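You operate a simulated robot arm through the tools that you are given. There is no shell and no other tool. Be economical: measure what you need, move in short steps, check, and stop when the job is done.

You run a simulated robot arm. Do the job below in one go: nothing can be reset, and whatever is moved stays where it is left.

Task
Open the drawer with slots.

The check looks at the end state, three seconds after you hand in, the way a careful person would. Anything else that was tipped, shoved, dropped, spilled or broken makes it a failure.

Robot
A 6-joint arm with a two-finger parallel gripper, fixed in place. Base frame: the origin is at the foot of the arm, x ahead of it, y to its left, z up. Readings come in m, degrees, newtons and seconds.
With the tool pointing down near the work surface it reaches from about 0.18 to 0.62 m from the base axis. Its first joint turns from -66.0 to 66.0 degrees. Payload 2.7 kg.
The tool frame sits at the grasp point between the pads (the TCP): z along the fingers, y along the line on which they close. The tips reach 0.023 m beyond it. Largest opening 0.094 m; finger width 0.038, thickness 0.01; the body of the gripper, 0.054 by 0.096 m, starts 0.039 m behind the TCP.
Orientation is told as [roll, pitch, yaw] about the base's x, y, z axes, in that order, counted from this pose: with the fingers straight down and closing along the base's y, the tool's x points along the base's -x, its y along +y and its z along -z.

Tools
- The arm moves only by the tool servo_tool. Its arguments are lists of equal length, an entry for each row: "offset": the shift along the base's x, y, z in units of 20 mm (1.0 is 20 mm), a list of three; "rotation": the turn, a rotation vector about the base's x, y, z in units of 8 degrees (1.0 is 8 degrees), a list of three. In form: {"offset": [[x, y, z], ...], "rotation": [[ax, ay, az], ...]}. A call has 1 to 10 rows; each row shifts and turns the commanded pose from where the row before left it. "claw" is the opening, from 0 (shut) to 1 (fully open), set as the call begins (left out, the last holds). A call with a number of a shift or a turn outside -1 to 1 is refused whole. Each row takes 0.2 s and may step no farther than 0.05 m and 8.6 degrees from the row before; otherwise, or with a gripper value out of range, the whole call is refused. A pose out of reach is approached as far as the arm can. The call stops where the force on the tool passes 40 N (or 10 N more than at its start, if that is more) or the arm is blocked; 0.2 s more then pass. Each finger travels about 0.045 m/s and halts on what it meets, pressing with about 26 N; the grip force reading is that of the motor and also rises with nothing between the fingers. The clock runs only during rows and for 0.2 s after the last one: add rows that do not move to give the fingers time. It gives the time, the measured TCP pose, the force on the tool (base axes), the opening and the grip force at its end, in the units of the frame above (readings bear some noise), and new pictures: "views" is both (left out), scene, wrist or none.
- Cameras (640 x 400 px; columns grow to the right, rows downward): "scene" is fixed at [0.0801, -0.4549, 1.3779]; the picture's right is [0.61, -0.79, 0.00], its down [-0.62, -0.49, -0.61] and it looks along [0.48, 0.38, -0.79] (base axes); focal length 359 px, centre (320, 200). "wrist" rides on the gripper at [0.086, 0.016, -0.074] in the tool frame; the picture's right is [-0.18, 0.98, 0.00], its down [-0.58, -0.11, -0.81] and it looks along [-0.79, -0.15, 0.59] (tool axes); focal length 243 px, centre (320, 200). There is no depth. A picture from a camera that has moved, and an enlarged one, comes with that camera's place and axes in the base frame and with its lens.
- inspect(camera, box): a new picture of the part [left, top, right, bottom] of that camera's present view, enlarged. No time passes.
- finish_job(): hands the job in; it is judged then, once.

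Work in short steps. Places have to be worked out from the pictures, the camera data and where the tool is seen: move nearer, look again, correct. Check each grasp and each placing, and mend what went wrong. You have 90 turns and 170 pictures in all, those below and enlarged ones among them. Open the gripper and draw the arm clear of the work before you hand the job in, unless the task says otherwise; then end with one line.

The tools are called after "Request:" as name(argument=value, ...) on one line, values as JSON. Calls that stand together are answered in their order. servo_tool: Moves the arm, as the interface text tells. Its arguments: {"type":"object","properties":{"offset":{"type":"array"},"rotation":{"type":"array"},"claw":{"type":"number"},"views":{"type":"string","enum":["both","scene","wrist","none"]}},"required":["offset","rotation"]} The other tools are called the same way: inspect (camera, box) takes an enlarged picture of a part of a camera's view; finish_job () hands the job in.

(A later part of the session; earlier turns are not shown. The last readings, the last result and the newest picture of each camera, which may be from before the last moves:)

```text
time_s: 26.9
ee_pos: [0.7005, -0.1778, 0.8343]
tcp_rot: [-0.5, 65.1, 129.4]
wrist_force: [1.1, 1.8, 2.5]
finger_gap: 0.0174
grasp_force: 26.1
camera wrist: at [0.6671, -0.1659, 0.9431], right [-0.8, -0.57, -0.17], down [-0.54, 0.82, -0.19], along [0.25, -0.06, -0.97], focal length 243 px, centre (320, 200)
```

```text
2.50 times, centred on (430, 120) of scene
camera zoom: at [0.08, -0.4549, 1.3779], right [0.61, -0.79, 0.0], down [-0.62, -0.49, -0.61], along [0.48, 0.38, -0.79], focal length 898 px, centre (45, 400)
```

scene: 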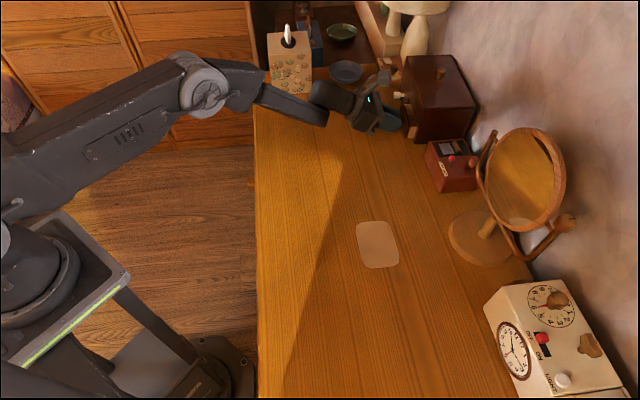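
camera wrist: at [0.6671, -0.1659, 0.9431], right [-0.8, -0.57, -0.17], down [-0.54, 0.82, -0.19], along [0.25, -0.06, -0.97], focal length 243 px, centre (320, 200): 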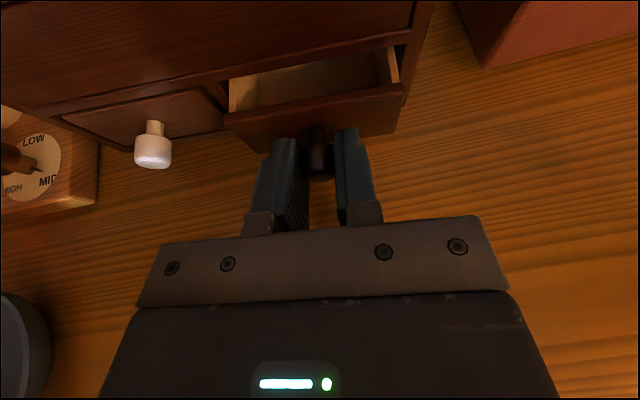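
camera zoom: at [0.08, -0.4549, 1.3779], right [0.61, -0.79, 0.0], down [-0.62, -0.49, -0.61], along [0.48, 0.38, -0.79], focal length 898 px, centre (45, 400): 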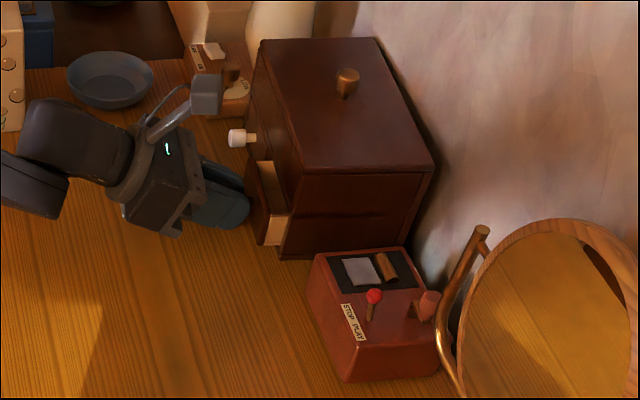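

The drawer slides easily and the chest stays put. Pulling 3 cm further to see inside.

Request:
servo_tool(offset=[[-0.3, 0.37, 0], [-0.3, 0.37, 0], [-0.3, 0.37, 0]], rotation=[[0, 0, 0], [0, 0, 0], [0, 0, 0]], views="wrist")

Request:
inspect(camera="wrist", box=[180, 20, 436, 180])

Request:
inspect(camera="scene", box=[370, 40, 490, 200])

```text
time_s: 27.7
ee_pos: [0.6819, -0.1564, 0.8335]
tcp_rot: [-0.5, 65.1, 129.4]
wrist_force: [0.6, 0.0, 4.7]
finger_gap: 0.0174
grasp_force: 26.0
camera wrist: at [0.6487, -0.1442, 0.943], right [-0.8, -0.57, -0.17], down [-0.54, 0.82, -0.19], along [0.25, -0.06, -0.97], focal length 243 px, centre (320, 200)
```

wrist: 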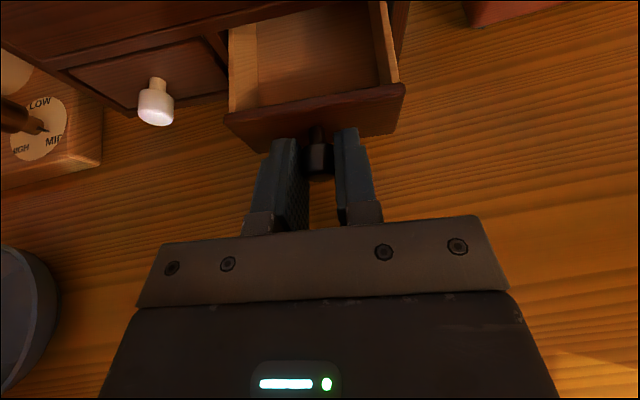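

```text
2.50 times, centred on (308, 100) of wrist
camera zoom: at [0.6487, -0.1442, 0.943], right [-0.8, -0.57, -0.17], down [-0.54, 0.82, -0.19], along [0.25, -0.06, -0.97], focal length 606 px, centre (350, 450)
```

zoom: 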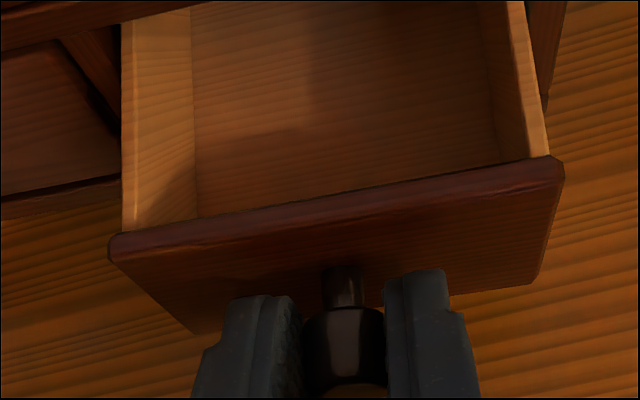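

```text
2.50 times, centred on (430, 120) of scene
camera zoom: at [0.08, -0.4549, 1.3779], right [0.61, -0.79, 0.0], down [-0.62, -0.49, -0.61], along [0.48, 0.38, -0.79], focal length 898 px, centre (45, 400)
```

zoom: 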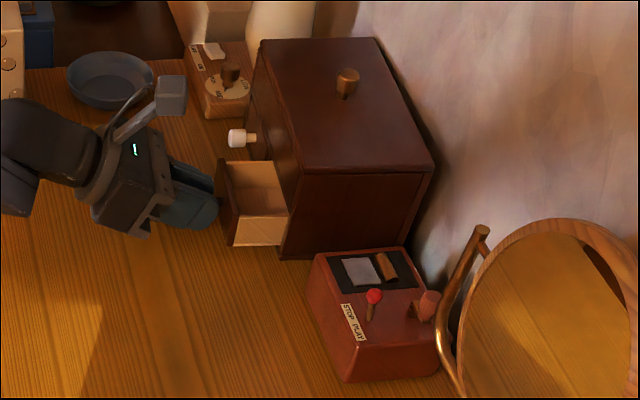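

The black-knob drawer looks like a plain empty box. I'll pull slightly further to check its back part before closing it.

Request:
servo_tool(offset=[[-0.3, 0.37, 0], [-0.3, 0.37, 0]], rotation=[[0, 0, 0], [0, 0, 0]], views="wrist")

Request:
inspect(camera="scene", box=[370, 40, 490, 200])

```text
time_s: 28.3
ee_pos: [0.6707, -0.1417, 0.8326]
tcp_rot: [-0.6, 65.1, 129.2]
wrist_force: [-5.6, -5.7, 10.9]
finger_gap: 0.0174
grasp_force: 25.9
camera wrist: at [0.6364, -0.1295, 0.9427], right [-0.8, -0.57, -0.17], down [-0.54, 0.82, -0.19], along [0.25, -0.06, -0.97], focal length 243 px, centre (320, 200)
```

wrist: 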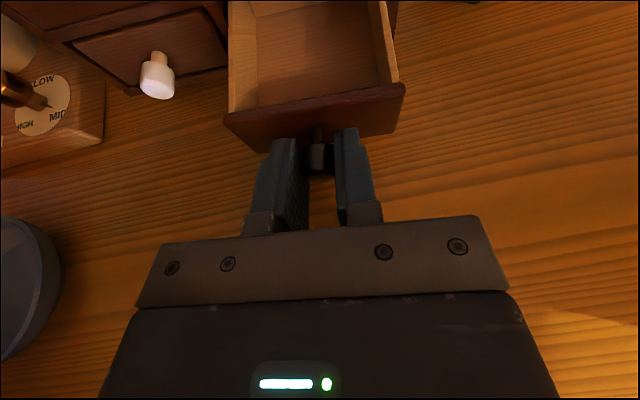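

```text
2.50 times, centred on (430, 120) of scene
camera zoom: at [0.0797, -0.455, 1.3779], right [0.61, -0.79, 0.0], down [-0.62, -0.49, -0.61], along [0.48, 0.38, -0.79], focal length 898 px, centre (45, 400)
```

zoom: 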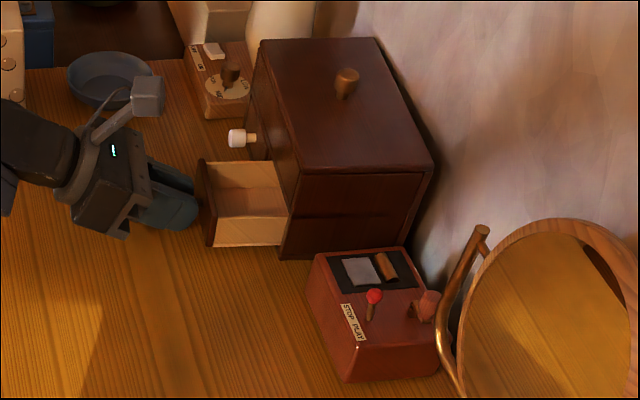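

No slots in here, so this is the wrong drawer. I'll push it back shut along the same line, the last bit slowly to avoid shoving the chest.

Request:
servo_tool(offset=[[0.45, -0.54, 0], [0.45, -0.54, 0], [0.45, -0.54, 0], [0.45, -0.54, 0], [0.2, -0.25, 0]], rotation=[[0, 0, 0], [0, 0, 0], [0, 0, 0], [0, 0, 0], [0, 0, 0]], views="wrist")

Request:
inspect(camera="wrist", box=[180, 50, 436, 210])

Request:
inspect(camera="scene", box=[370, 40, 490, 200])

```text
time_s: 29.5
ee_pos: [0.7111, -0.1908, 0.8325]
tcp_rot: [-0.5, 65.1, 129.4]
wrist_force: [-2.9, -2.2, 11.2]
finger_gap: 0.0175
grasp_force: 25.8
camera wrist: at [0.6769, -0.1771, 0.9429], right [-0.8, -0.57, -0.17], down [-0.54, 0.82, -0.19], along [0.25, -0.06, -0.97], focal length 243 px, centre (320, 200)
```

wrist: 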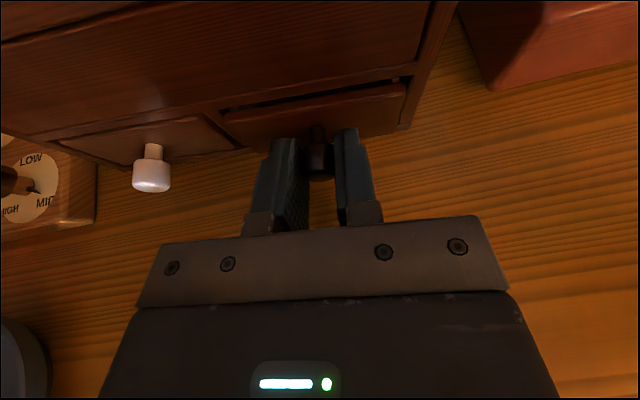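

```text
2.50 times, centred on (308, 130) of wrist
camera zoom: at [0.6769, -0.1771, 0.9429], right [-0.8, -0.57, -0.17], down [-0.54, 0.82, -0.19], along [0.25, -0.06, -0.97], focal length 606 px, centre (350, 375)
```

zoom: 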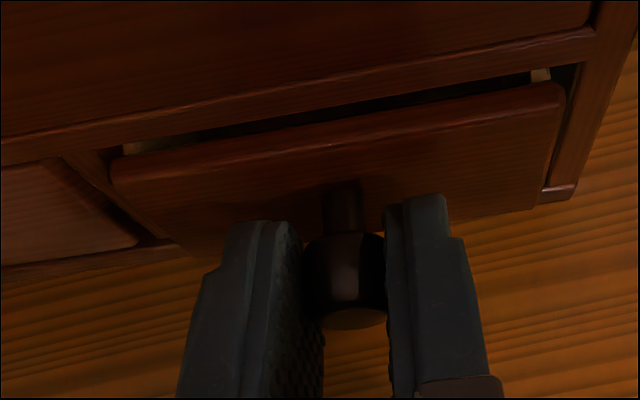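

```text
2.50 times, centred on (430, 120) of scene
camera zoom: at [0.0798, -0.4549, 1.378], right [0.61, -0.79, 0.0], down [-0.62, -0.49, -0.61], along [0.48, 0.38, -0.79], focal length 898 px, centre (45, 400)
```

zoom: 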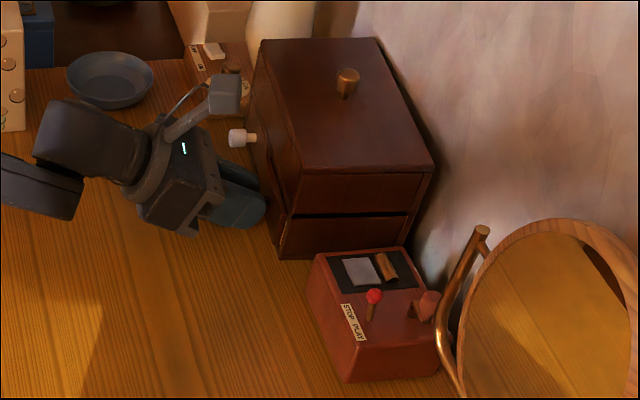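

The drawer is still about 5–8 mm proud, and the tool is pressing down a bit (11 N up-force). I'll relieve 2 mm in height and push in small steps.

Request:
servo_tool(offset=[[0, 0, 0.1], [0.1, -0.12, 0], [0.1, -0.12, 0]], rotation=[[0, 0, 0], [0, 0, 0], [0, 0, 0]], views="none")

Request:
inspect(camera="wrist", box=[180, 50, 436, 210])

Request:
inspect(camera="scene", box=[370, 40, 490, 200])

```text
time_s: 30.3
ee_pos: [0.7138, -0.1933, 0.8335]
tcp_rot: [-0.4, 64.9, 129.7]
wrist_force: [-1.4, -0.8, 0.3]
finger_gap: 0.0174
grasp_force: 25.4
```

```text
2.50 times, centred on (308, 130) of wrist
camera zoom: at [0.6807, -0.1813, 0.9431], right [-0.8, -0.57, -0.17], down [-0.54, 0.82, -0.18], along [0.24, -0.06, -0.97], focal length 606 px, centre (350, 375)
```

zoom: 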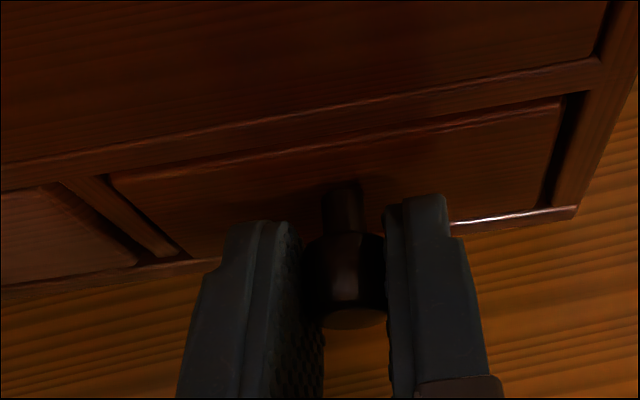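

```text
2.50 times, centred on (430, 120) of scene
camera zoom: at [0.08, -0.4549, 1.3779], right [0.61, -0.79, 0.0], down [-0.62, -0.49, -0.61], along [0.48, 0.38, -0.79], focal length 898 px, centre (45, 400)
```

zoom: 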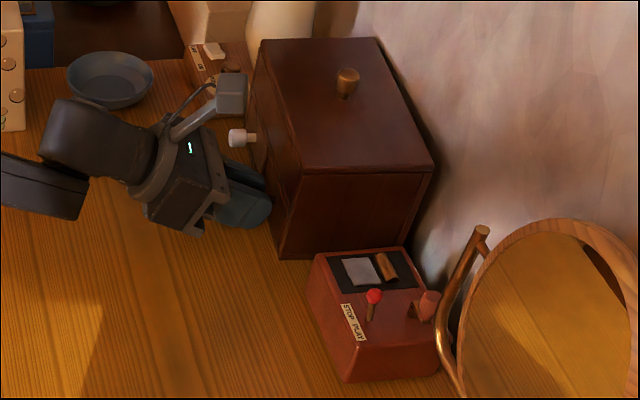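

The drawer is flush again and the chest unmoved. While I still hold the knob, I'll turn the tool +6° about vertical to swing the chest back to its original heading.

Request:
servo_tool(offset=[[0, 0, 0], [0, 0, 0], [0, 0, 0], [0, 0, 0]], rotation=[[0, 0, 0.2], [0, 0, 0.2], [0, 0, 0.2], [0, 0, 0.2]], views="none")

Request:
inspect(camera="scene", box=[370, 40, 490, 200])

```text
time_s: 31.3
ee_pos: [0.7138, -0.1953, 0.8329]
tcp_rot: [-0.4, 64.9, 136.0]
wrist_force: [-3.6, -2.5, 0.1]
finger_gap: 0.0184
grasp_force: 26.6
```

```text
2.50 times, centred on (430, 120) of scene
camera zoom: at [0.0801, -0.455, 1.3779], right [0.61, -0.79, 0.0], down [-0.62, -0.49, -0.61], along [0.48, 0.38, -0.79], focal length 898 px, centre (45, 400)
```

zoom: 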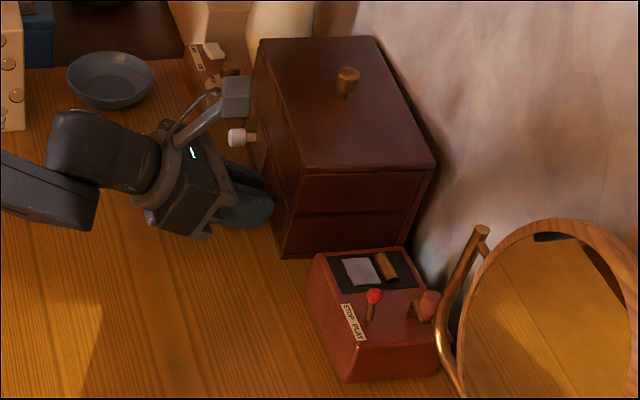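

The knob just turned in the pads and the chest did not move, so that correction didn't work. I'll release the black knob, back off, and shift over to the cream knob at tilt 65°, yaw ≈ −35°.

Request:
servo_tool(offset=[[0, 0, 0], [0, 0, 0], [-0.7, 0.7, 0.2], [-0.8, 0.8, 0.3], [-0.8, 0.8, 0.4], [1, 0.5, 0.12], [1, 0.5, 0.12], [1, 0.5, 0.12], [1, 0.4, 0]], rotation=[[0, 0, 0], [0, 0, 0], [0, 0, 0], [0, 0, 0], [0, 0, 0], [0, 0, 0.28], [0, 0, 0.28], [0, 0, 0.28], [0, 0, 0.28]], claw=0.45)

```text
time_s: 33.3
ee_pos: [0.7485, -0.1095, 0.8601]
tcp_rot: [-0.4, 65.1, 145.0]
wrist_force: [-1.3, 0.7, -0.7]
finger_gap: 0.0426
grasp_force: 0.0
camera wrist: at [0.7123, -0.1069, 0.9706], right [-0.62, -0.76, -0.17], down [-0.74, 0.64, -0.19], along [0.25, 0.01, -0.97], focal length 243 px, centre (320, 200)
```

scene: 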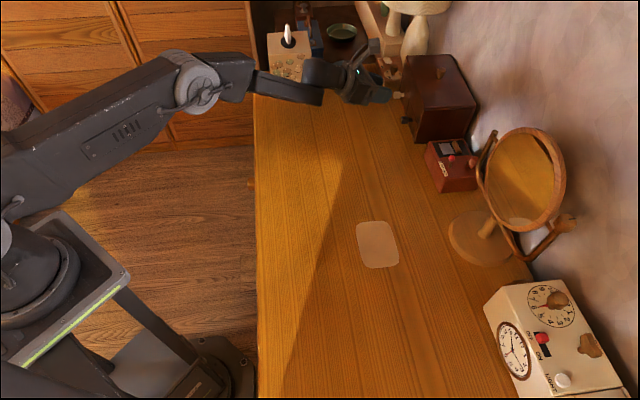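
wrist: 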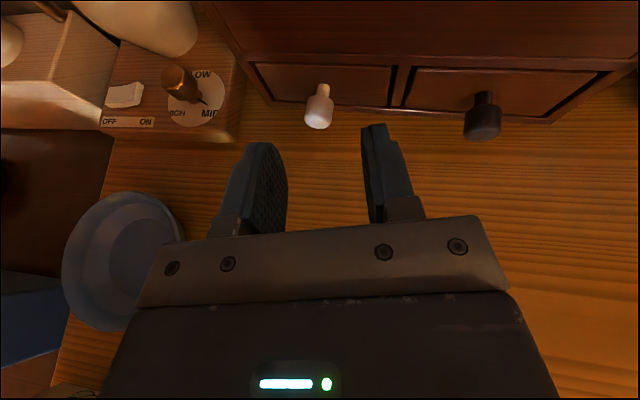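

Cream knob front is at (0.788, −0.136). I'll narrow the claw a little, descend in front of it, then advance in small steps, watching reach and force.

Request:
servo_tool(offset=[[0, 0, -0.65], [0, 0, -0.65], [0.6, -0.4, 0], [0.6, -0.4, 0], [0.4, -0.3, 0]], rotation=[[0, 0, 0], [0, 0, 0], [0, 0, 0], [0, 0, 0], [0, 0, 0]], claw=0.38, views="wrist")

Request:
inspect(camera="wrist", box=[200, 80, 456, 240])

```text
time_s: 34.5
ee_pos: [0.7615, -0.1202, 0.8329]
tcp_rot: [-0.4, 65.0, 144.8]
wrist_force: [0.3, 0.3, -0.1]
finger_gap: 0.0354
grasp_force: 0.0
out of reach, approached as far as the arm can: row 4, 5
camera wrist: at [0.7254, -0.1169, 0.9426], right [-0.62, -0.76, -0.17], down [-0.74, 0.65, -0.19], along [0.25, 0.01, -0.97], focal length 243 px, centre (320, 200)
```

wrist: 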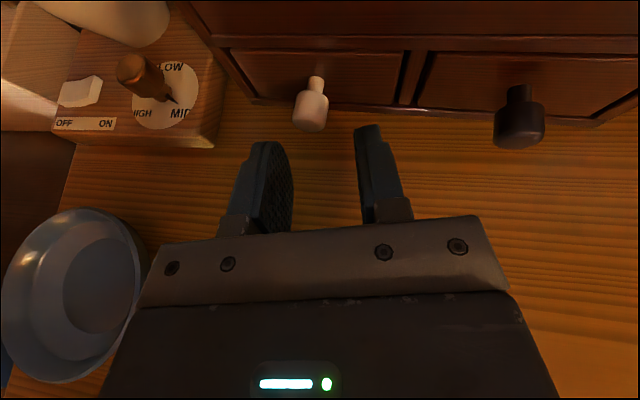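

```text
2.50 times, centred on (328, 160) of wrist
camera zoom: at [0.7254, -0.1169, 0.9426], right [-0.62, -0.76, -0.17], down [-0.74, 0.65, -0.19], along [0.25, 0.01, -0.97], focal length 606 px, centre (300, 300)
```

zoom: 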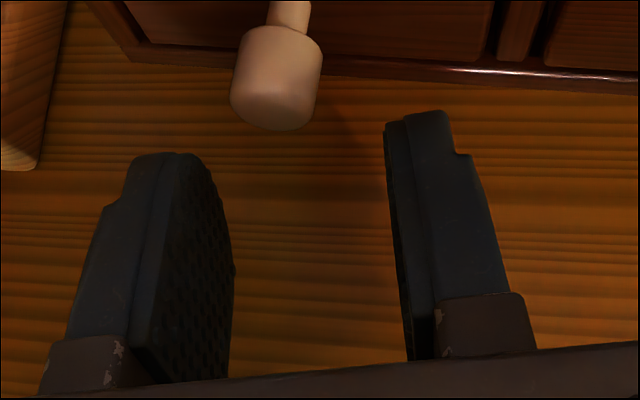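

The arm falls ~2.5 cm short of the cream knob where the chest now stands. I'll pull the chest back toward its original spot with the black drawer at its stop. Pulling along −x should also turn it back counter-clockwise. First, return to the black knob.

Request:
servo_tool(offset=[[-0.8, 0.56, 0.6], [-0.8, 0.56, 0.6], [-0.5, -0.8, 0], [-0.5, -0.8, 0], [-0.5, -0.8, 0], [-0.4, -0.8, 0], [0.1, -0.2, -0.6], [0.1, -0.2, -0.6]], rotation=[[0, 0, 0], [0, 0, 0], [0, 0, -0.47], [0, 0, -0.47], [0, 0, -0.47], [0, 0, -0.5], [0, 0, 0], [0, 0, 0]], claw=0.45, views="wrist")

```text
time_s: 36.3
ee_pos: [0.6957, -0.1701, 0.8307]
tcp_rot: [-0.4, 65.0, 129.6]
wrist_force: [0.3, -0.6, -0.2]
finger_gap: 0.0422
grasp_force: 0.0
camera wrist: at [0.6615, -0.1581, 0.9415], right [-0.8, -0.57, -0.17], down [-0.54, 0.82, -0.19], along [0.25, -0.06, -0.97], focal length 243 px, centre (320, 200)
```

wrist: 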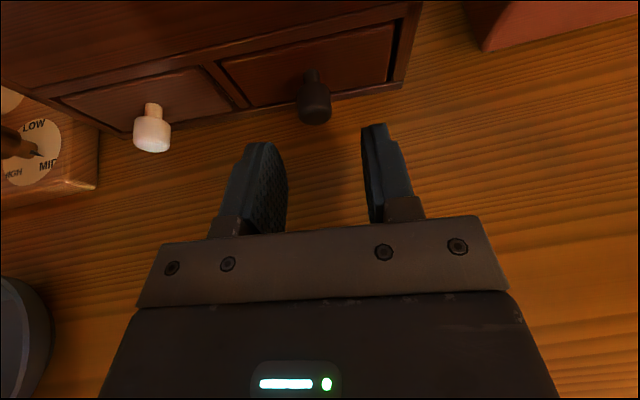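

Aligned with the black knob as before. I'll advance to the earlier grip pose and close.

Request:
servo_tool(offset=[[0.45, -0.58, 0.1], [0.43, -0.55, 0.05]], rotation=[[0, 0, 0], [0, 0, 0]], views="none")

Request:
servo_tool(offset=[[0, 0, 0], [0, 0, 0], [0, 0, 0], [0, 0, 0]], rotation=[[0, 0, 0], [0, 0, 0], [0, 0, 0], [0, 0, 0]], claw=0.1, views="wrist")

```text
time_s: 36.9
ee_pos: [0.7131, -0.193, 0.8362]
tcp_rot: [-0.5, 65.1, 129.6]
wrist_force: [0.0, 0.2, -0.3]
finger_gap: 0.0424
grasp_force: 0.0
```

```text
time_s: 37.9
ee_pos: [0.7117, -0.1921, 0.835]
tcp_rot: [-0.4, 65.0, 129.6]
wrist_force: [3.8, 4.2, -0.1]
finger_gap: 0.0172
grasp_force: 25.8
camera wrist: at [0.6792, -0.1798, 0.9447], right [-0.8, -0.57, -0.17], down [-0.55, 0.82, -0.19], along [0.25, -0.06, -0.97], focal length 243 px, centre (320, 200)
```

wrist: 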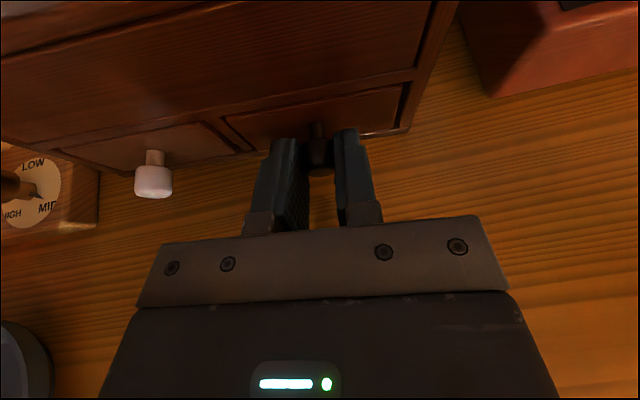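

Gripped. Pulling the drawer toward its stop, about 7.5 cm.

Request:
servo_tool(offset=[[-0.45, 0.55, 0.02], [-0.45, 0.55, 0.02], [-0.45, 0.55, 0], [-0.45, 0.55, 0], [-0.45, 0.55, 0], [-0.2, 0.25, 0]], rotation=[[0, 0, 0], [0, 0, 0], [0, 0, 0], [0, 0, 0], [0, 0, 0], [0, 0, 0]], views="wrist")

Request:
inspect(camera="scene", box=[370, 40, 490, 200])

```text
time_s: 39.3
ee_pos: [0.6633, -0.1323, 0.8374]
tcp_rot: [-0.5, 65.0, 129.6]
wrist_force: [-0.6, -0.8, 0.1]
finger_gap: 0.0171
grasp_force: 26.2
camera wrist: at [0.6297, -0.1207, 0.9459], right [-0.8, -0.57, -0.17], down [-0.54, 0.82, -0.19], along [0.25, -0.06, -0.97], focal length 243 px, centre (320, 200)
```

wrist: 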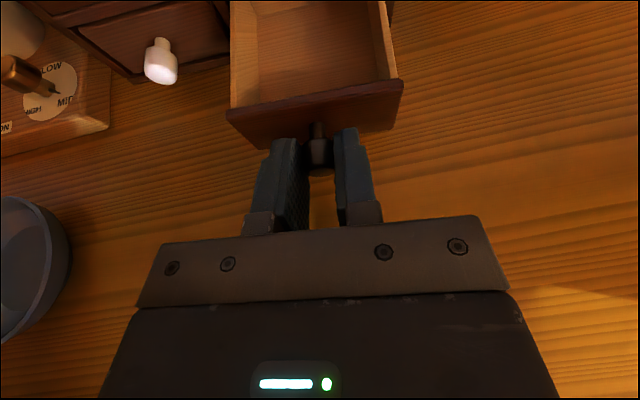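

```text
2.50 times, centred on (430, 120) of scene
camera zoom: at [0.0802, -0.455, 1.3779], right [0.61, -0.79, 0.0], down [-0.62, -0.49, -0.61], along [0.48, 0.38, -0.79], focal length 898 px, centre (45, 400)
```

zoom: 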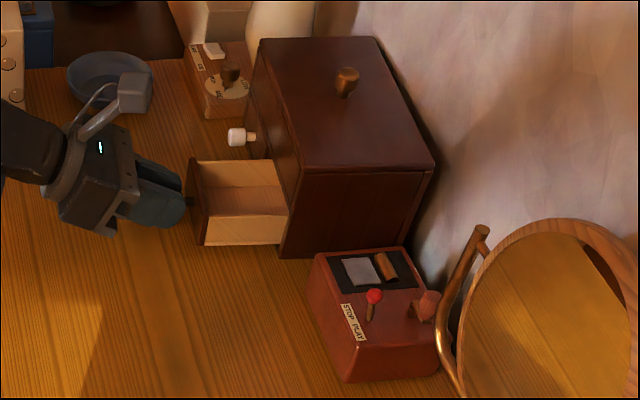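

Not at the stop yet. Pulling another 1.2 cm while watching the force.

Request:
servo_tool(offset=[[-0.19, 0.23, 0], [-0.19, 0.23, 0]], rotation=[[0, 0, 0], [0, 0, 0]], views="none")

Request:
inspect(camera="scene", box=[370, 40, 490, 200])

```text
time_s: 39.9
ee_pos: [0.6563, -0.1238, 0.8379]
tcp_rot: [-0.6, 65.0, 129.5]
wrist_force: [2.7, -1.9, -0.2]
finger_gap: 0.0173
grasp_force: 26.3
```

```text
2.50 times, centred on (430, 120) of scene
camera zoom: at [0.0803, -0.455, 1.3779], right [0.61, -0.79, 0.0], down [-0.62, -0.49, -0.61], along [0.48, 0.38, -0.79], focal length 898 px, centre (45, 400)
```

zoom: 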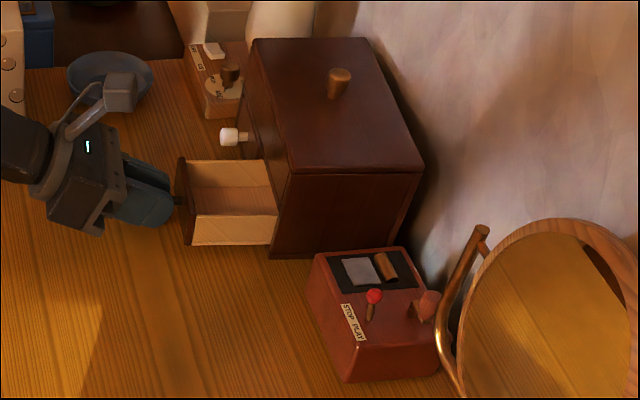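

The stop engaged and the chest moved cleanly with the pull. Now a small sideways drag with a +6° turn to rotate it back to its original heading.

Request:
servo_tool(offset=[[-0.22, -0.16, 0], [-0.22, -0.16, 0], [-0.22, -0.16, 0], [-0.22, -0.16, 0]], rotation=[[0, 0, 0.19], [0, 0, 0.19], [0, 0, 0.19], [0, 0, 0.19]], views="none")

Request:
inspect(camera="scene", box=[370, 40, 490, 200])

```text
time_s: 40.9
ee_pos: [0.6388, -0.137, 0.8366]
tcp_rot: [-0.7, 65.3, 135.7]
wrist_force: [2.5, -1.2, -1.3]
finger_gap: 0.0172
grasp_force: 25.9
```

```text
2.50 times, centred on (430, 120) of scene
camera zoom: at [0.0802, -0.4549, 1.3779], right [0.61, -0.79, 0.0], down [-0.62, -0.49, -0.61], along [0.48, 0.38, -0.79], focal length 898 px, centre (45, 400)
```

zoom: 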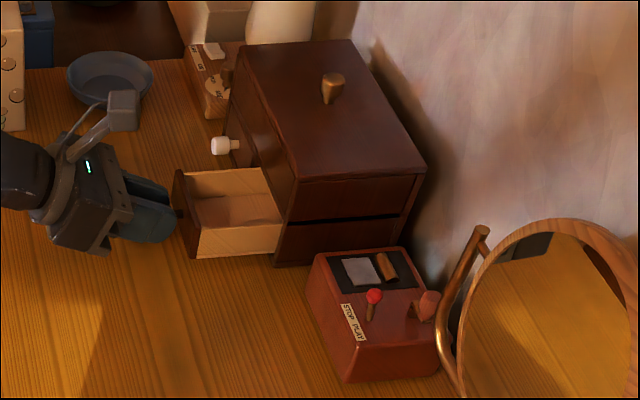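

That brought the chest back to within a few millimetres of its original pixels. Now closing the black drawer along its axis.

Request:
servo_tool(offset=[[0.5, -0.48, 0], [0.5, -0.48, 0], [0.5, -0.48, 0], [0.5, -0.48, 0], [0.5, -0.48, 0], [0.3, -0.28, 0]], rotation=[[0, 0, 0], [0, 0, 0], [0, 0, 0], [0, 0, 0], [0, 0, 0], [0, 0, 0]], views="wrist")

Request:
inspect(camera="scene", box=[370, 40, 490, 200])

Request:
inspect(camera="wrist", box=[180, 50, 436, 210])

```text
time_s: 42.3
ee_pos: [0.6936, -0.1905, 0.8358]
tcp_rot: [-0.4, 65.0, 135.7]
wrist_force: [-3.3, -2.9, 0.6]
finger_gap: 0.0173
grasp_force: 25.9
camera wrist: at [0.6601, -0.1816, 0.9454], right [-0.74, -0.65, -0.17], down [-0.63, 0.76, -0.19], along [0.25, -0.03, -0.97], focal length 243 px, centre (320, 200)
```

wrist: 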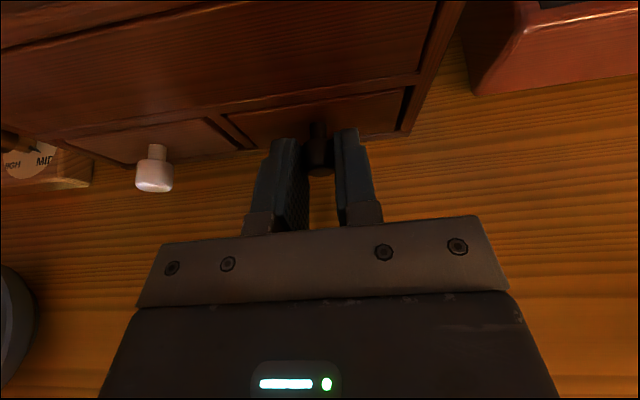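

```text
2.50 times, centred on (430, 120) of scene
camera zoom: at [0.0801, -0.455, 1.3779], right [0.61, -0.79, 0.0], down [-0.62, -0.49, -0.61], along [0.48, 0.38, -0.79], focal length 898 px, centre (45, 400)
```

zoom: 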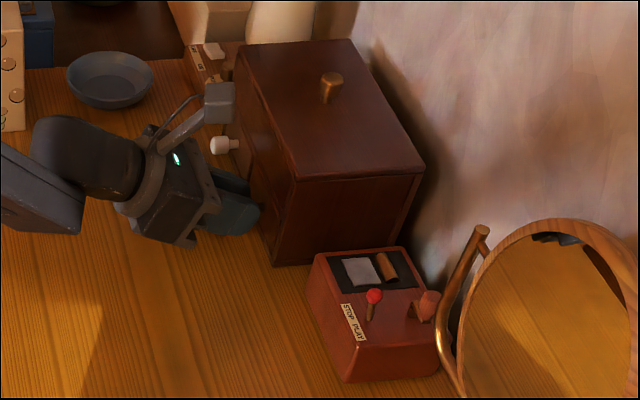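

```text
2.50 times, centred on (308, 130) of wrist
camera zoom: at [0.6601, -0.1816, 0.9454], right [-0.74, -0.65, -0.17], down [-0.63, 0.76, -0.19], along [0.25, -0.03, -0.97], focal length 606 px, centre (350, 375)
```

zoom: 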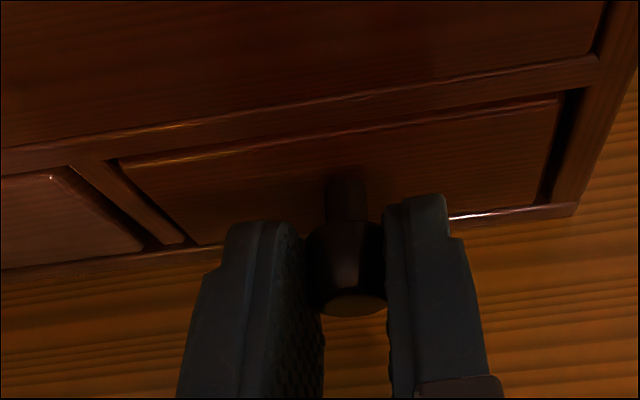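

Black drawer is shut and the chest is in place. Releasing, backing off, and moving over to the cream knob with yaw ≈ −30°, tilt ≈ 69°.

Request:
servo_tool(offset=[[0, 0, 0], [0, 0, 0], [-0.7, 0.7, 0.2], [-0.7, 0.7, 0.3], [-0.7, 0.7, 0.4], [0.95, 0.52, 0], [0.95, 0.52, 0], [0.95, 0.52, 0], [0.95, 0.52, 0]], rotation=[[0, 0, 0], [0, 0, 0], [0, 0, 0], [0, 0, 0], [0, 0, 0], [0, 0, 0.45], [0, 0, 0.45], [0, 0, 0.45], [-0.25, -0.43, 0.45]], claw=0.42)

Request:
inspect(camera="scene", box=[370, 40, 490, 200])

```text
time_s: 44.3
ee_pos: [0.7273, -0.1058, 0.8553]
tcp_rot: [-0.8, 69.0, 149.8]
wrist_force: [-1.0, -1.1, -0.2]
finger_gap: 0.0397
grasp_force: 0.1
camera wrist: at [0.6849, -0.1033, 0.9624], right [-0.54, -0.82, -0.18], down [-0.78, 0.57, -0.25], along [0.31, 0.0, -0.95], focal length 243 px, centre (320, 200)
```

scene: 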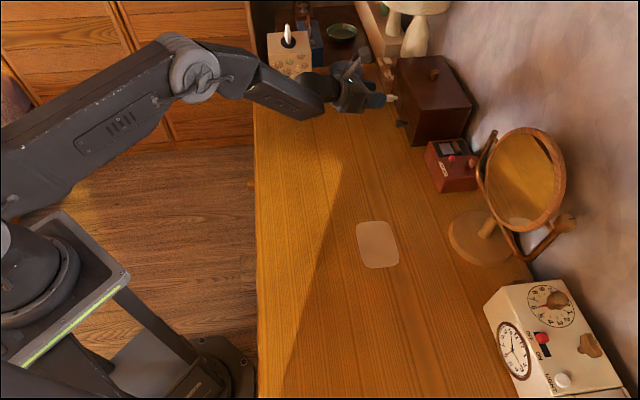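
wrist: 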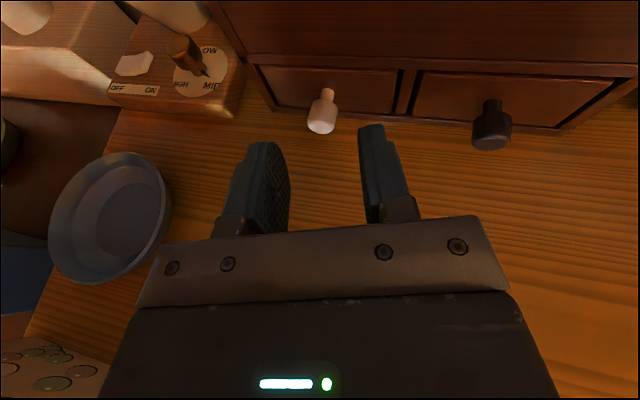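

```text
2.50 times, centred on (430, 120) of scene
camera zoom: at [0.0801, -0.4549, 1.3779], right [0.61, -0.79, 0.0], down [-0.62, -0.49, -0.61], along [0.48, 0.38, -0.79], focal length 898 px, centre (45, 400)
```

zoom: 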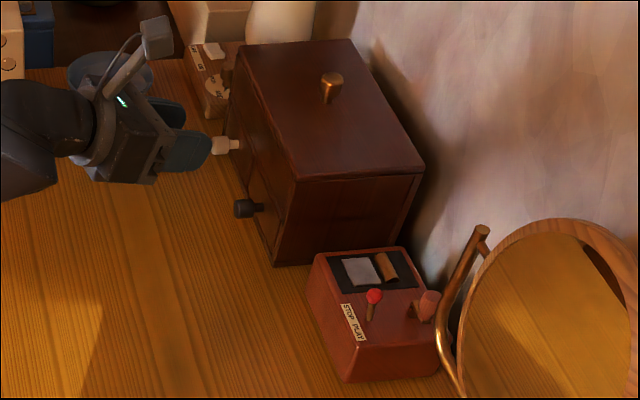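

Cream knob front is at (0.766, −0.129), centred on the tool line. Descending and advancing to straddle it.

Request:
servo_tool(offset=[[0, 0, -0.55], [0, 0, -0.5], [0.6, -0.36, 0], [0.6, -0.36, 0], [0.55, -0.35, 0]], rotation=[[0, 0, 0], [0, 0, 0], [0, 0, 0], [0, 0, 0], [0, 0, 0]], views="wrist")

Request:
inspect(camera="wrist", box=[200, 80, 456, 240])

```text
time_s: 45.5
ee_pos: [0.7627, -0.1279, 0.8349]
tcp_rot: [-0.8, 69.1, 149.9]
wrist_force: [-4.6, 4.0, 1.3]
finger_gap: 0.0391
grasp_force: 0.1
camera wrist: at [0.7203, -0.124, 0.9416], right [-0.54, -0.82, -0.18], down [-0.78, 0.57, -0.25], along [0.31, 0.0, -0.95], focal length 243 px, centre (320, 200)
```

wrist: 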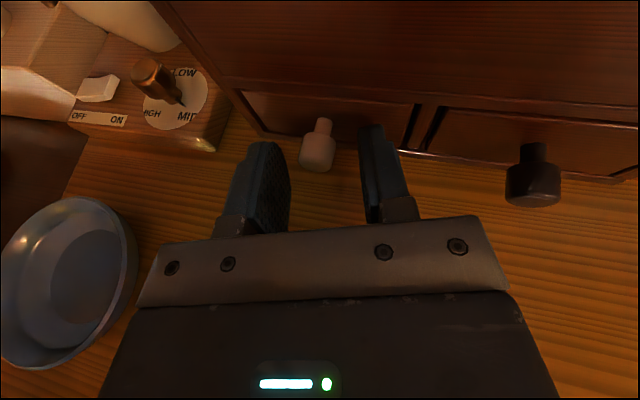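

```text
2.50 times, centred on (328, 160) of wrist
camera zoom: at [0.7203, -0.124, 0.9416], right [-0.54, -0.82, -0.18], down [-0.78, 0.57, -0.25], along [0.31, 0.0, -0.95], focal length 606 px, centre (300, 300)
```

zoom: 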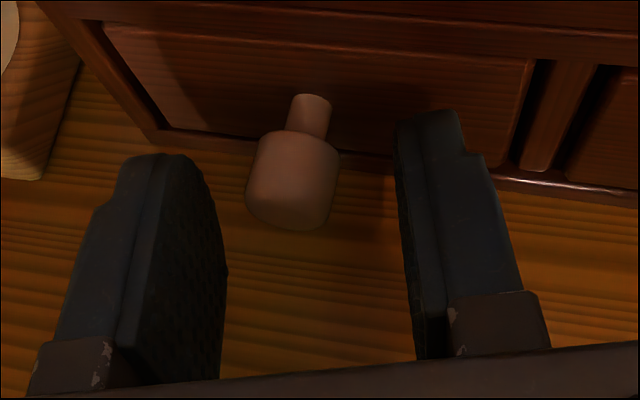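

The head sits inside the pads and the right fingertip lightly touches the face. I'll back off 2 mm and close.

Request:
servo_tool(offset=[[-0.08, 0.08, -0.05], [0, 0, 0], [0, 0, 0], [0, 0, 0], [0, 0, 0]], rotation=[[0, 0, 0], [0, 0, 0], [0, 0, 0], [0, 0, 0], [0, 0, 0]], claw=0.1, views="wrist")

Request:
inspect(camera="scene", box=[370, 40, 490, 200])

```text
time_s: 46.7
ee_pos: [0.7627, -0.1264, 0.835]
tcp_rot: [-0.8, 69.1, 149.7]
wrist_force: [2.9, 3.3, 2.9]
finger_gap: 0.0201
grasp_force: 27.0
camera wrist: at [0.7189, -0.1231, 0.9406], right [-0.54, -0.82, -0.18], down [-0.78, 0.57, -0.25], along [0.31, 0.0, -0.95], focal length 243 px, centre (320, 200)
```

wrist: 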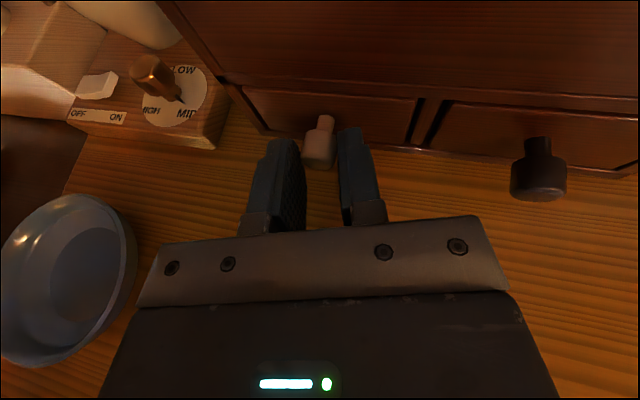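

```text
2.50 times, centred on (430, 120) of scene
camera zoom: at [0.0801, -0.4548, 1.378], right [0.61, -0.79, 0.0], down [-0.62, -0.49, -0.61], along [0.48, 0.38, -0.79], focal length 898 px, centre (45, 400)
```

zoom: 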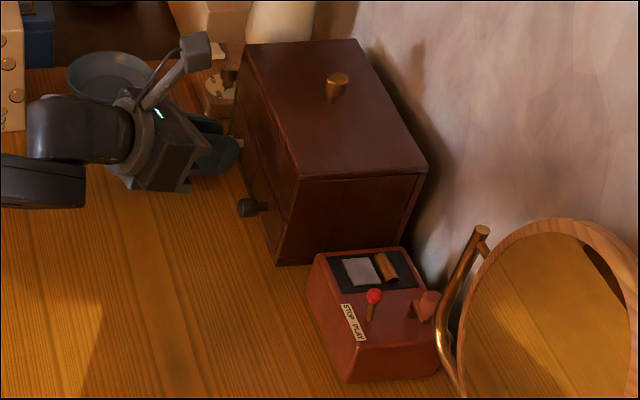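

Gripped: 20 mm gap, 27 N. Pulling 4 cm along the chest's outward normal and looking inside.

Request:
servo_tool(offset=[[-0.35, 0.35, 0], [-0.35, 0.35, 0], [-0.35, 0.35, 0], [-0.35, 0.35, 0]], rotation=[[0, 0, 0], [0, 0, 0], [0, 0, 0], [0, 0, 0]], views="wrist")

Request:
inspect(camera="scene", box=[370, 40, 490, 200])

Request:
inspect(camera="wrist", box=[180, 20, 436, 180])

```text
time_s: 47.7
ee_pos: [0.7345, -0.0977, 0.8328]
tcp_rot: [-0.9, 69.3, 149.7]
wrist_force: [4.9, 3.9, 8.9]
finger_gap: 0.0202
grasp_force: 26.3
camera wrist: at [0.691, -0.0945, 0.9404], right [-0.54, -0.82, -0.18], down [-0.78, 0.57, -0.26], along [0.31, 0.0, -0.95], focal length 243 px, centre (320, 200)
```

wrist: 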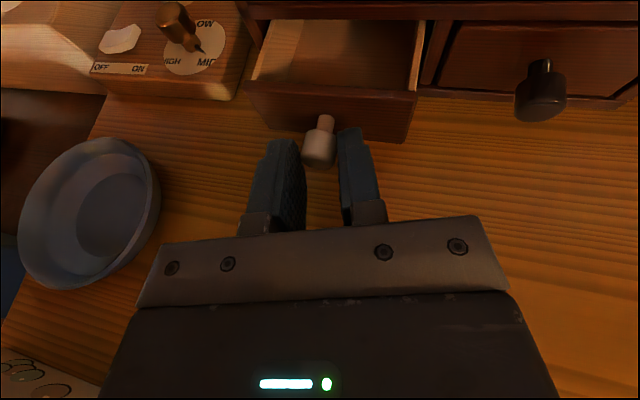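

```text
2.50 times, centred on (430, 120) of scene
camera zoom: at [0.08, -0.4548, 1.378], right [0.61, -0.79, 0.0], down [-0.62, -0.49, -0.61], along [0.48, 0.38, -0.79], focal length 898 px, centre (45, 400)
```

zoom: 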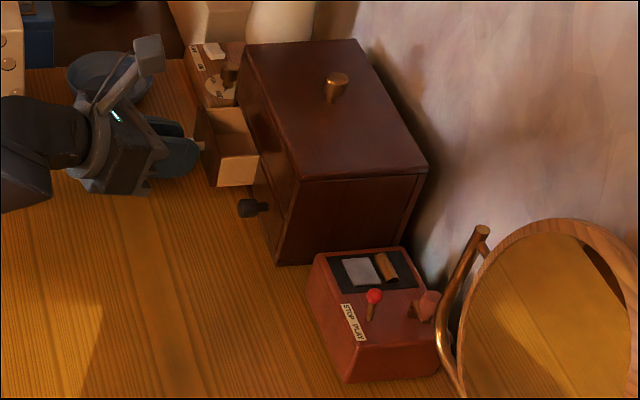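

```text
2.50 times, centred on (308, 100) of wrist
camera zoom: at [0.691, -0.0945, 0.9404], right [-0.54, -0.82, -0.18], down [-0.78, 0.57, -0.26], along [0.31, 0.0, -0.95], focal length 606 px, centre (350, 450)
```

zoom: 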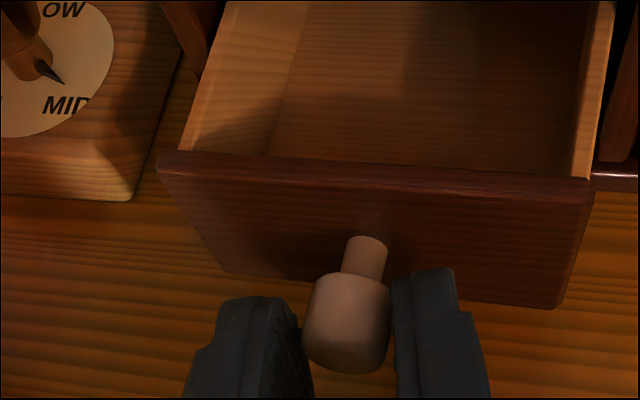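

No slots seen in the front part of this one either. I'll pull it further to check the rest before deciding.

Request:
servo_tool(offset=[[-0.35, 0.35, 0.05], [-0.35, 0.35, 0.05], [-0.35, 0.35, 0], [-0.25, 0.25, 0]], rotation=[[0, 0, 0], [0, 0, 0], [0, 0, 0], [0, 0, 0]], views="wrist")

Request:
inspect(camera="scene", box=[370, 40, 490, 200])

Request:
inspect(camera="wrist", box=[180, 0, 436, 160])

```text
time_s: 48.7
ee_pos: [0.7067, -0.0728, 0.8338]
tcp_rot: [-0.7, 68.8, 149.8]
wrist_force: [1.1, 1.5, 2.7]
finger_gap: 0.0202
grasp_force: 26.0
camera wrist: at [0.6644, -0.0693, 0.9407], right [-0.54, -0.82, -0.18], down [-0.78, 0.57, -0.25], along [0.31, 0.0, -0.95], focal length 243 px, centre (320, 200)
```

wrist: 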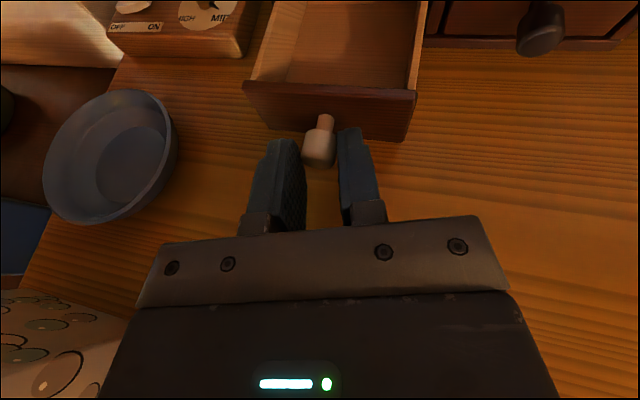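

```text
2.50 times, centred on (430, 120) of scene
camera zoom: at [0.08, -0.4549, 1.3779], right [0.61, -0.79, 0.0], down [-0.62, -0.49, -0.61], along [0.48, 0.38, -0.79], focal length 898 px, centre (45, 400)
```

zoom: 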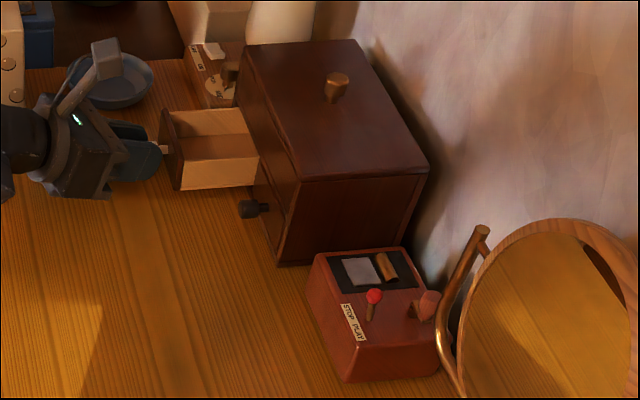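

```text
2.50 times, centred on (308, 80) of wrist
camera zoom: at [0.6644, -0.0693, 0.9407], right [-0.54, -0.82, -0.18], down [-0.78, 0.57, -0.25], along [0.31, 0.0, -0.95], focal length 606 px, centre (350, 500)
```

zoom: 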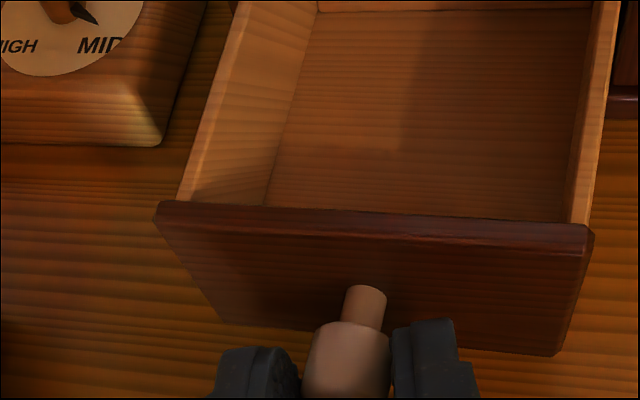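

The cream drawer is also a plain box, so I'll close it again and look at the other furniture.

Request:
servo_tool(offset=[[0.5, -0.48, 0], [0.5, -0.48, 0], [0.5, -0.48, 0], [0.5, -0.48, 0.05], [0.5, -0.48, 0.05], [0.25, -0.24, 0]], rotation=[[0, 0, 0], [0, 0, 0], [0, 0, 0], [0, 0, 0], [0, 0, 0], [0, 0, 0]], views="none")

Request:
inspect(camera="wrist", box=[180, 50, 436, 210])

Request:
inspect(camera="scene", box=[370, 40, 490, 200])

```text
time_s: 50.1
ee_pos: [0.7628, -0.1251, 0.834]
tcp_rot: [-0.6, 68.8, 150.0]
wrist_force: [-2.2, -1.6, 0.2]
finger_gap: 0.0202
grasp_force: 25.6
```

```text
2.50 times, centred on (308, 130) of wrist
camera zoom: at [0.72, -0.1212, 0.9417], right [-0.54, -0.82, -0.18], down [-0.78, 0.57, -0.25], along [0.3, 0.0, -0.95], focal length 606 px, centre (350, 375)
```

zoom: 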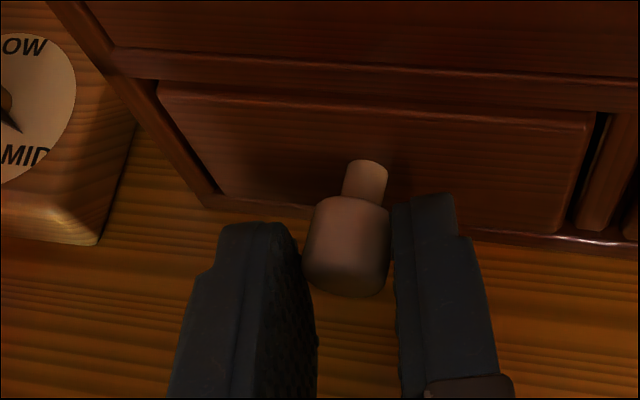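

```text
2.50 times, centred on (430, 120) of scene
camera zoom: at [0.0803, -0.455, 1.3779], right [0.61, -0.79, 0.0], down [-0.62, -0.49, -0.61], along [0.48, 0.38, -0.79], focal length 898 px, centre (45, 400)
```

zoom: 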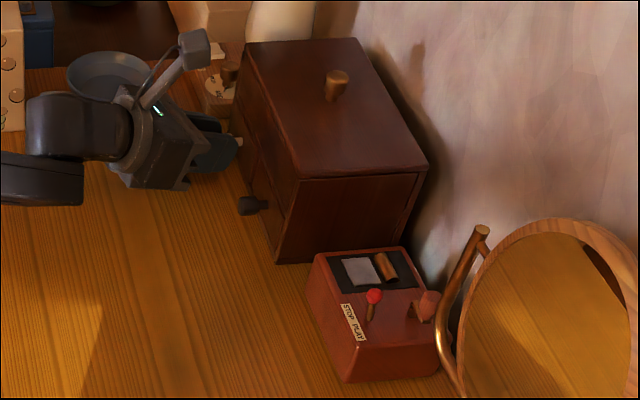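

Closed and flush. Releasing and retreating upward, turning the camera toward the clock device and the rest of the desk.

Request:
servo_tool(offset=[[0, 0, 0], [0, 0, 0], [-0.7, 0.5, 0.1], [-0.8, 0.6, 0.3], [-0.8, 0.6, 0.8], [-1, 0, 1], [-1, -0.2, 1], [-1, -0.4, 1], [-1, -0.4, 1], [-1, -0.4, 1]], rotation=[[0, 0, 0], [0, 0, 0], [0, 0, 0], [0, 0, 0], [0, 0, 0], [0, 0, -0.8], [0, 0, -0.8], [0, 0, -0.8], [0, 0, -0.8], [0, 0, -0.8]], claw=0.45)

```text
time_s: 52.3
ee_pos: [0.6167, -0.1175, 0.9587]
tcp_rot: [-0.6, 69.0, 117.9]
wrist_force: [0.0, 0.3, -0.8]
finger_gap: 0.0422
grasp_force: 0.1
camera wrist: at [0.5825, -0.0933, 1.0663], right [-0.9, -0.41, -0.18], down [-0.36, 0.9, -0.25], along [0.26, -0.16, -0.95], focal length 243 px, centre (320, 200)
```

scene: 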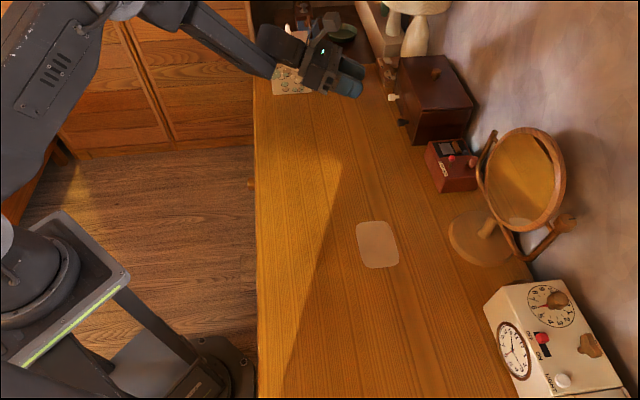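
wrist: 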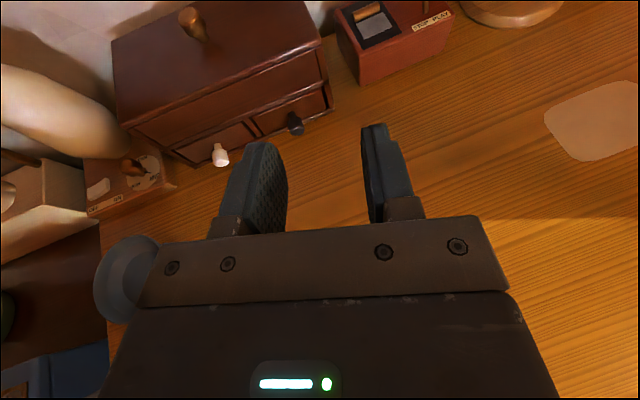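

I'll swing over to view the clock device's front, which has a small knobbed drawer at its right end.

Request:
servo_tool(offset=[[-1, -0.4, 0.3], [-1, -0.4, 0.3], [-1, -0.4, 0.3], [-1, -0.4, 0.2], [-1, -0.4, 0.2], [-1, -0.4, 0.2], [-1, -0.4, 0.2], [-1, -0.4, 0.2], [-1, -0.4, 0.2], [-1, -0.4, 0.2]], rotation=[[0, 0, -0.2], [0, 0, -0.2], [0, 0, -0.2], [0, 0, -0.2], [0, 0, -0.2], [-0.6, -0.25, 0], [-0.6, -0.25, 0], [-0.6, -0.25, 0], [-0.6, -0.25, 0], [-0.6, -0.25, 0]])

```text
time_s: 54.5
ee_pos: [0.4186, -0.1994, 1.0063]
tcp_rot: [-166.8, 84.7, -55.9]
wrist_force: [-0.1, -0.4, 0.1]
finger_gap: 0.0423
grasp_force: 0.0
camera wrist: at [0.3709, -0.1301, 1.0849], right [-0.91, -0.36, -0.2], down [-0.15, 0.75, -0.65], along [0.39, -0.56, -0.73], focal length 243 px, centre (320, 200)
```

scene: 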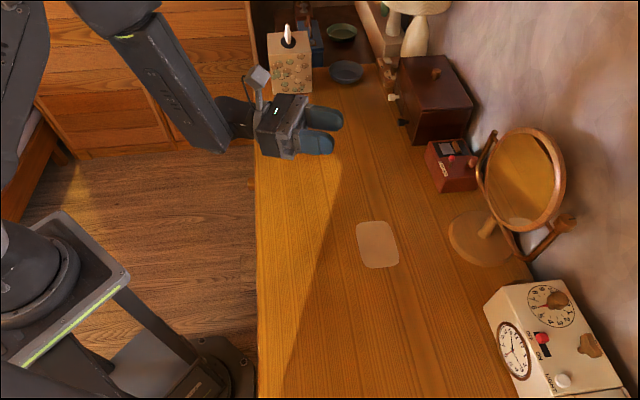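
wrist: 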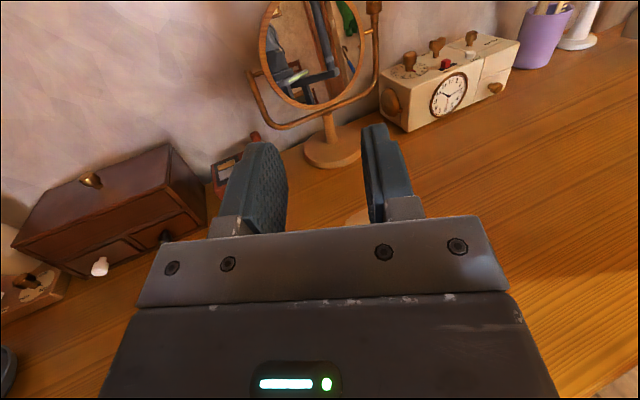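

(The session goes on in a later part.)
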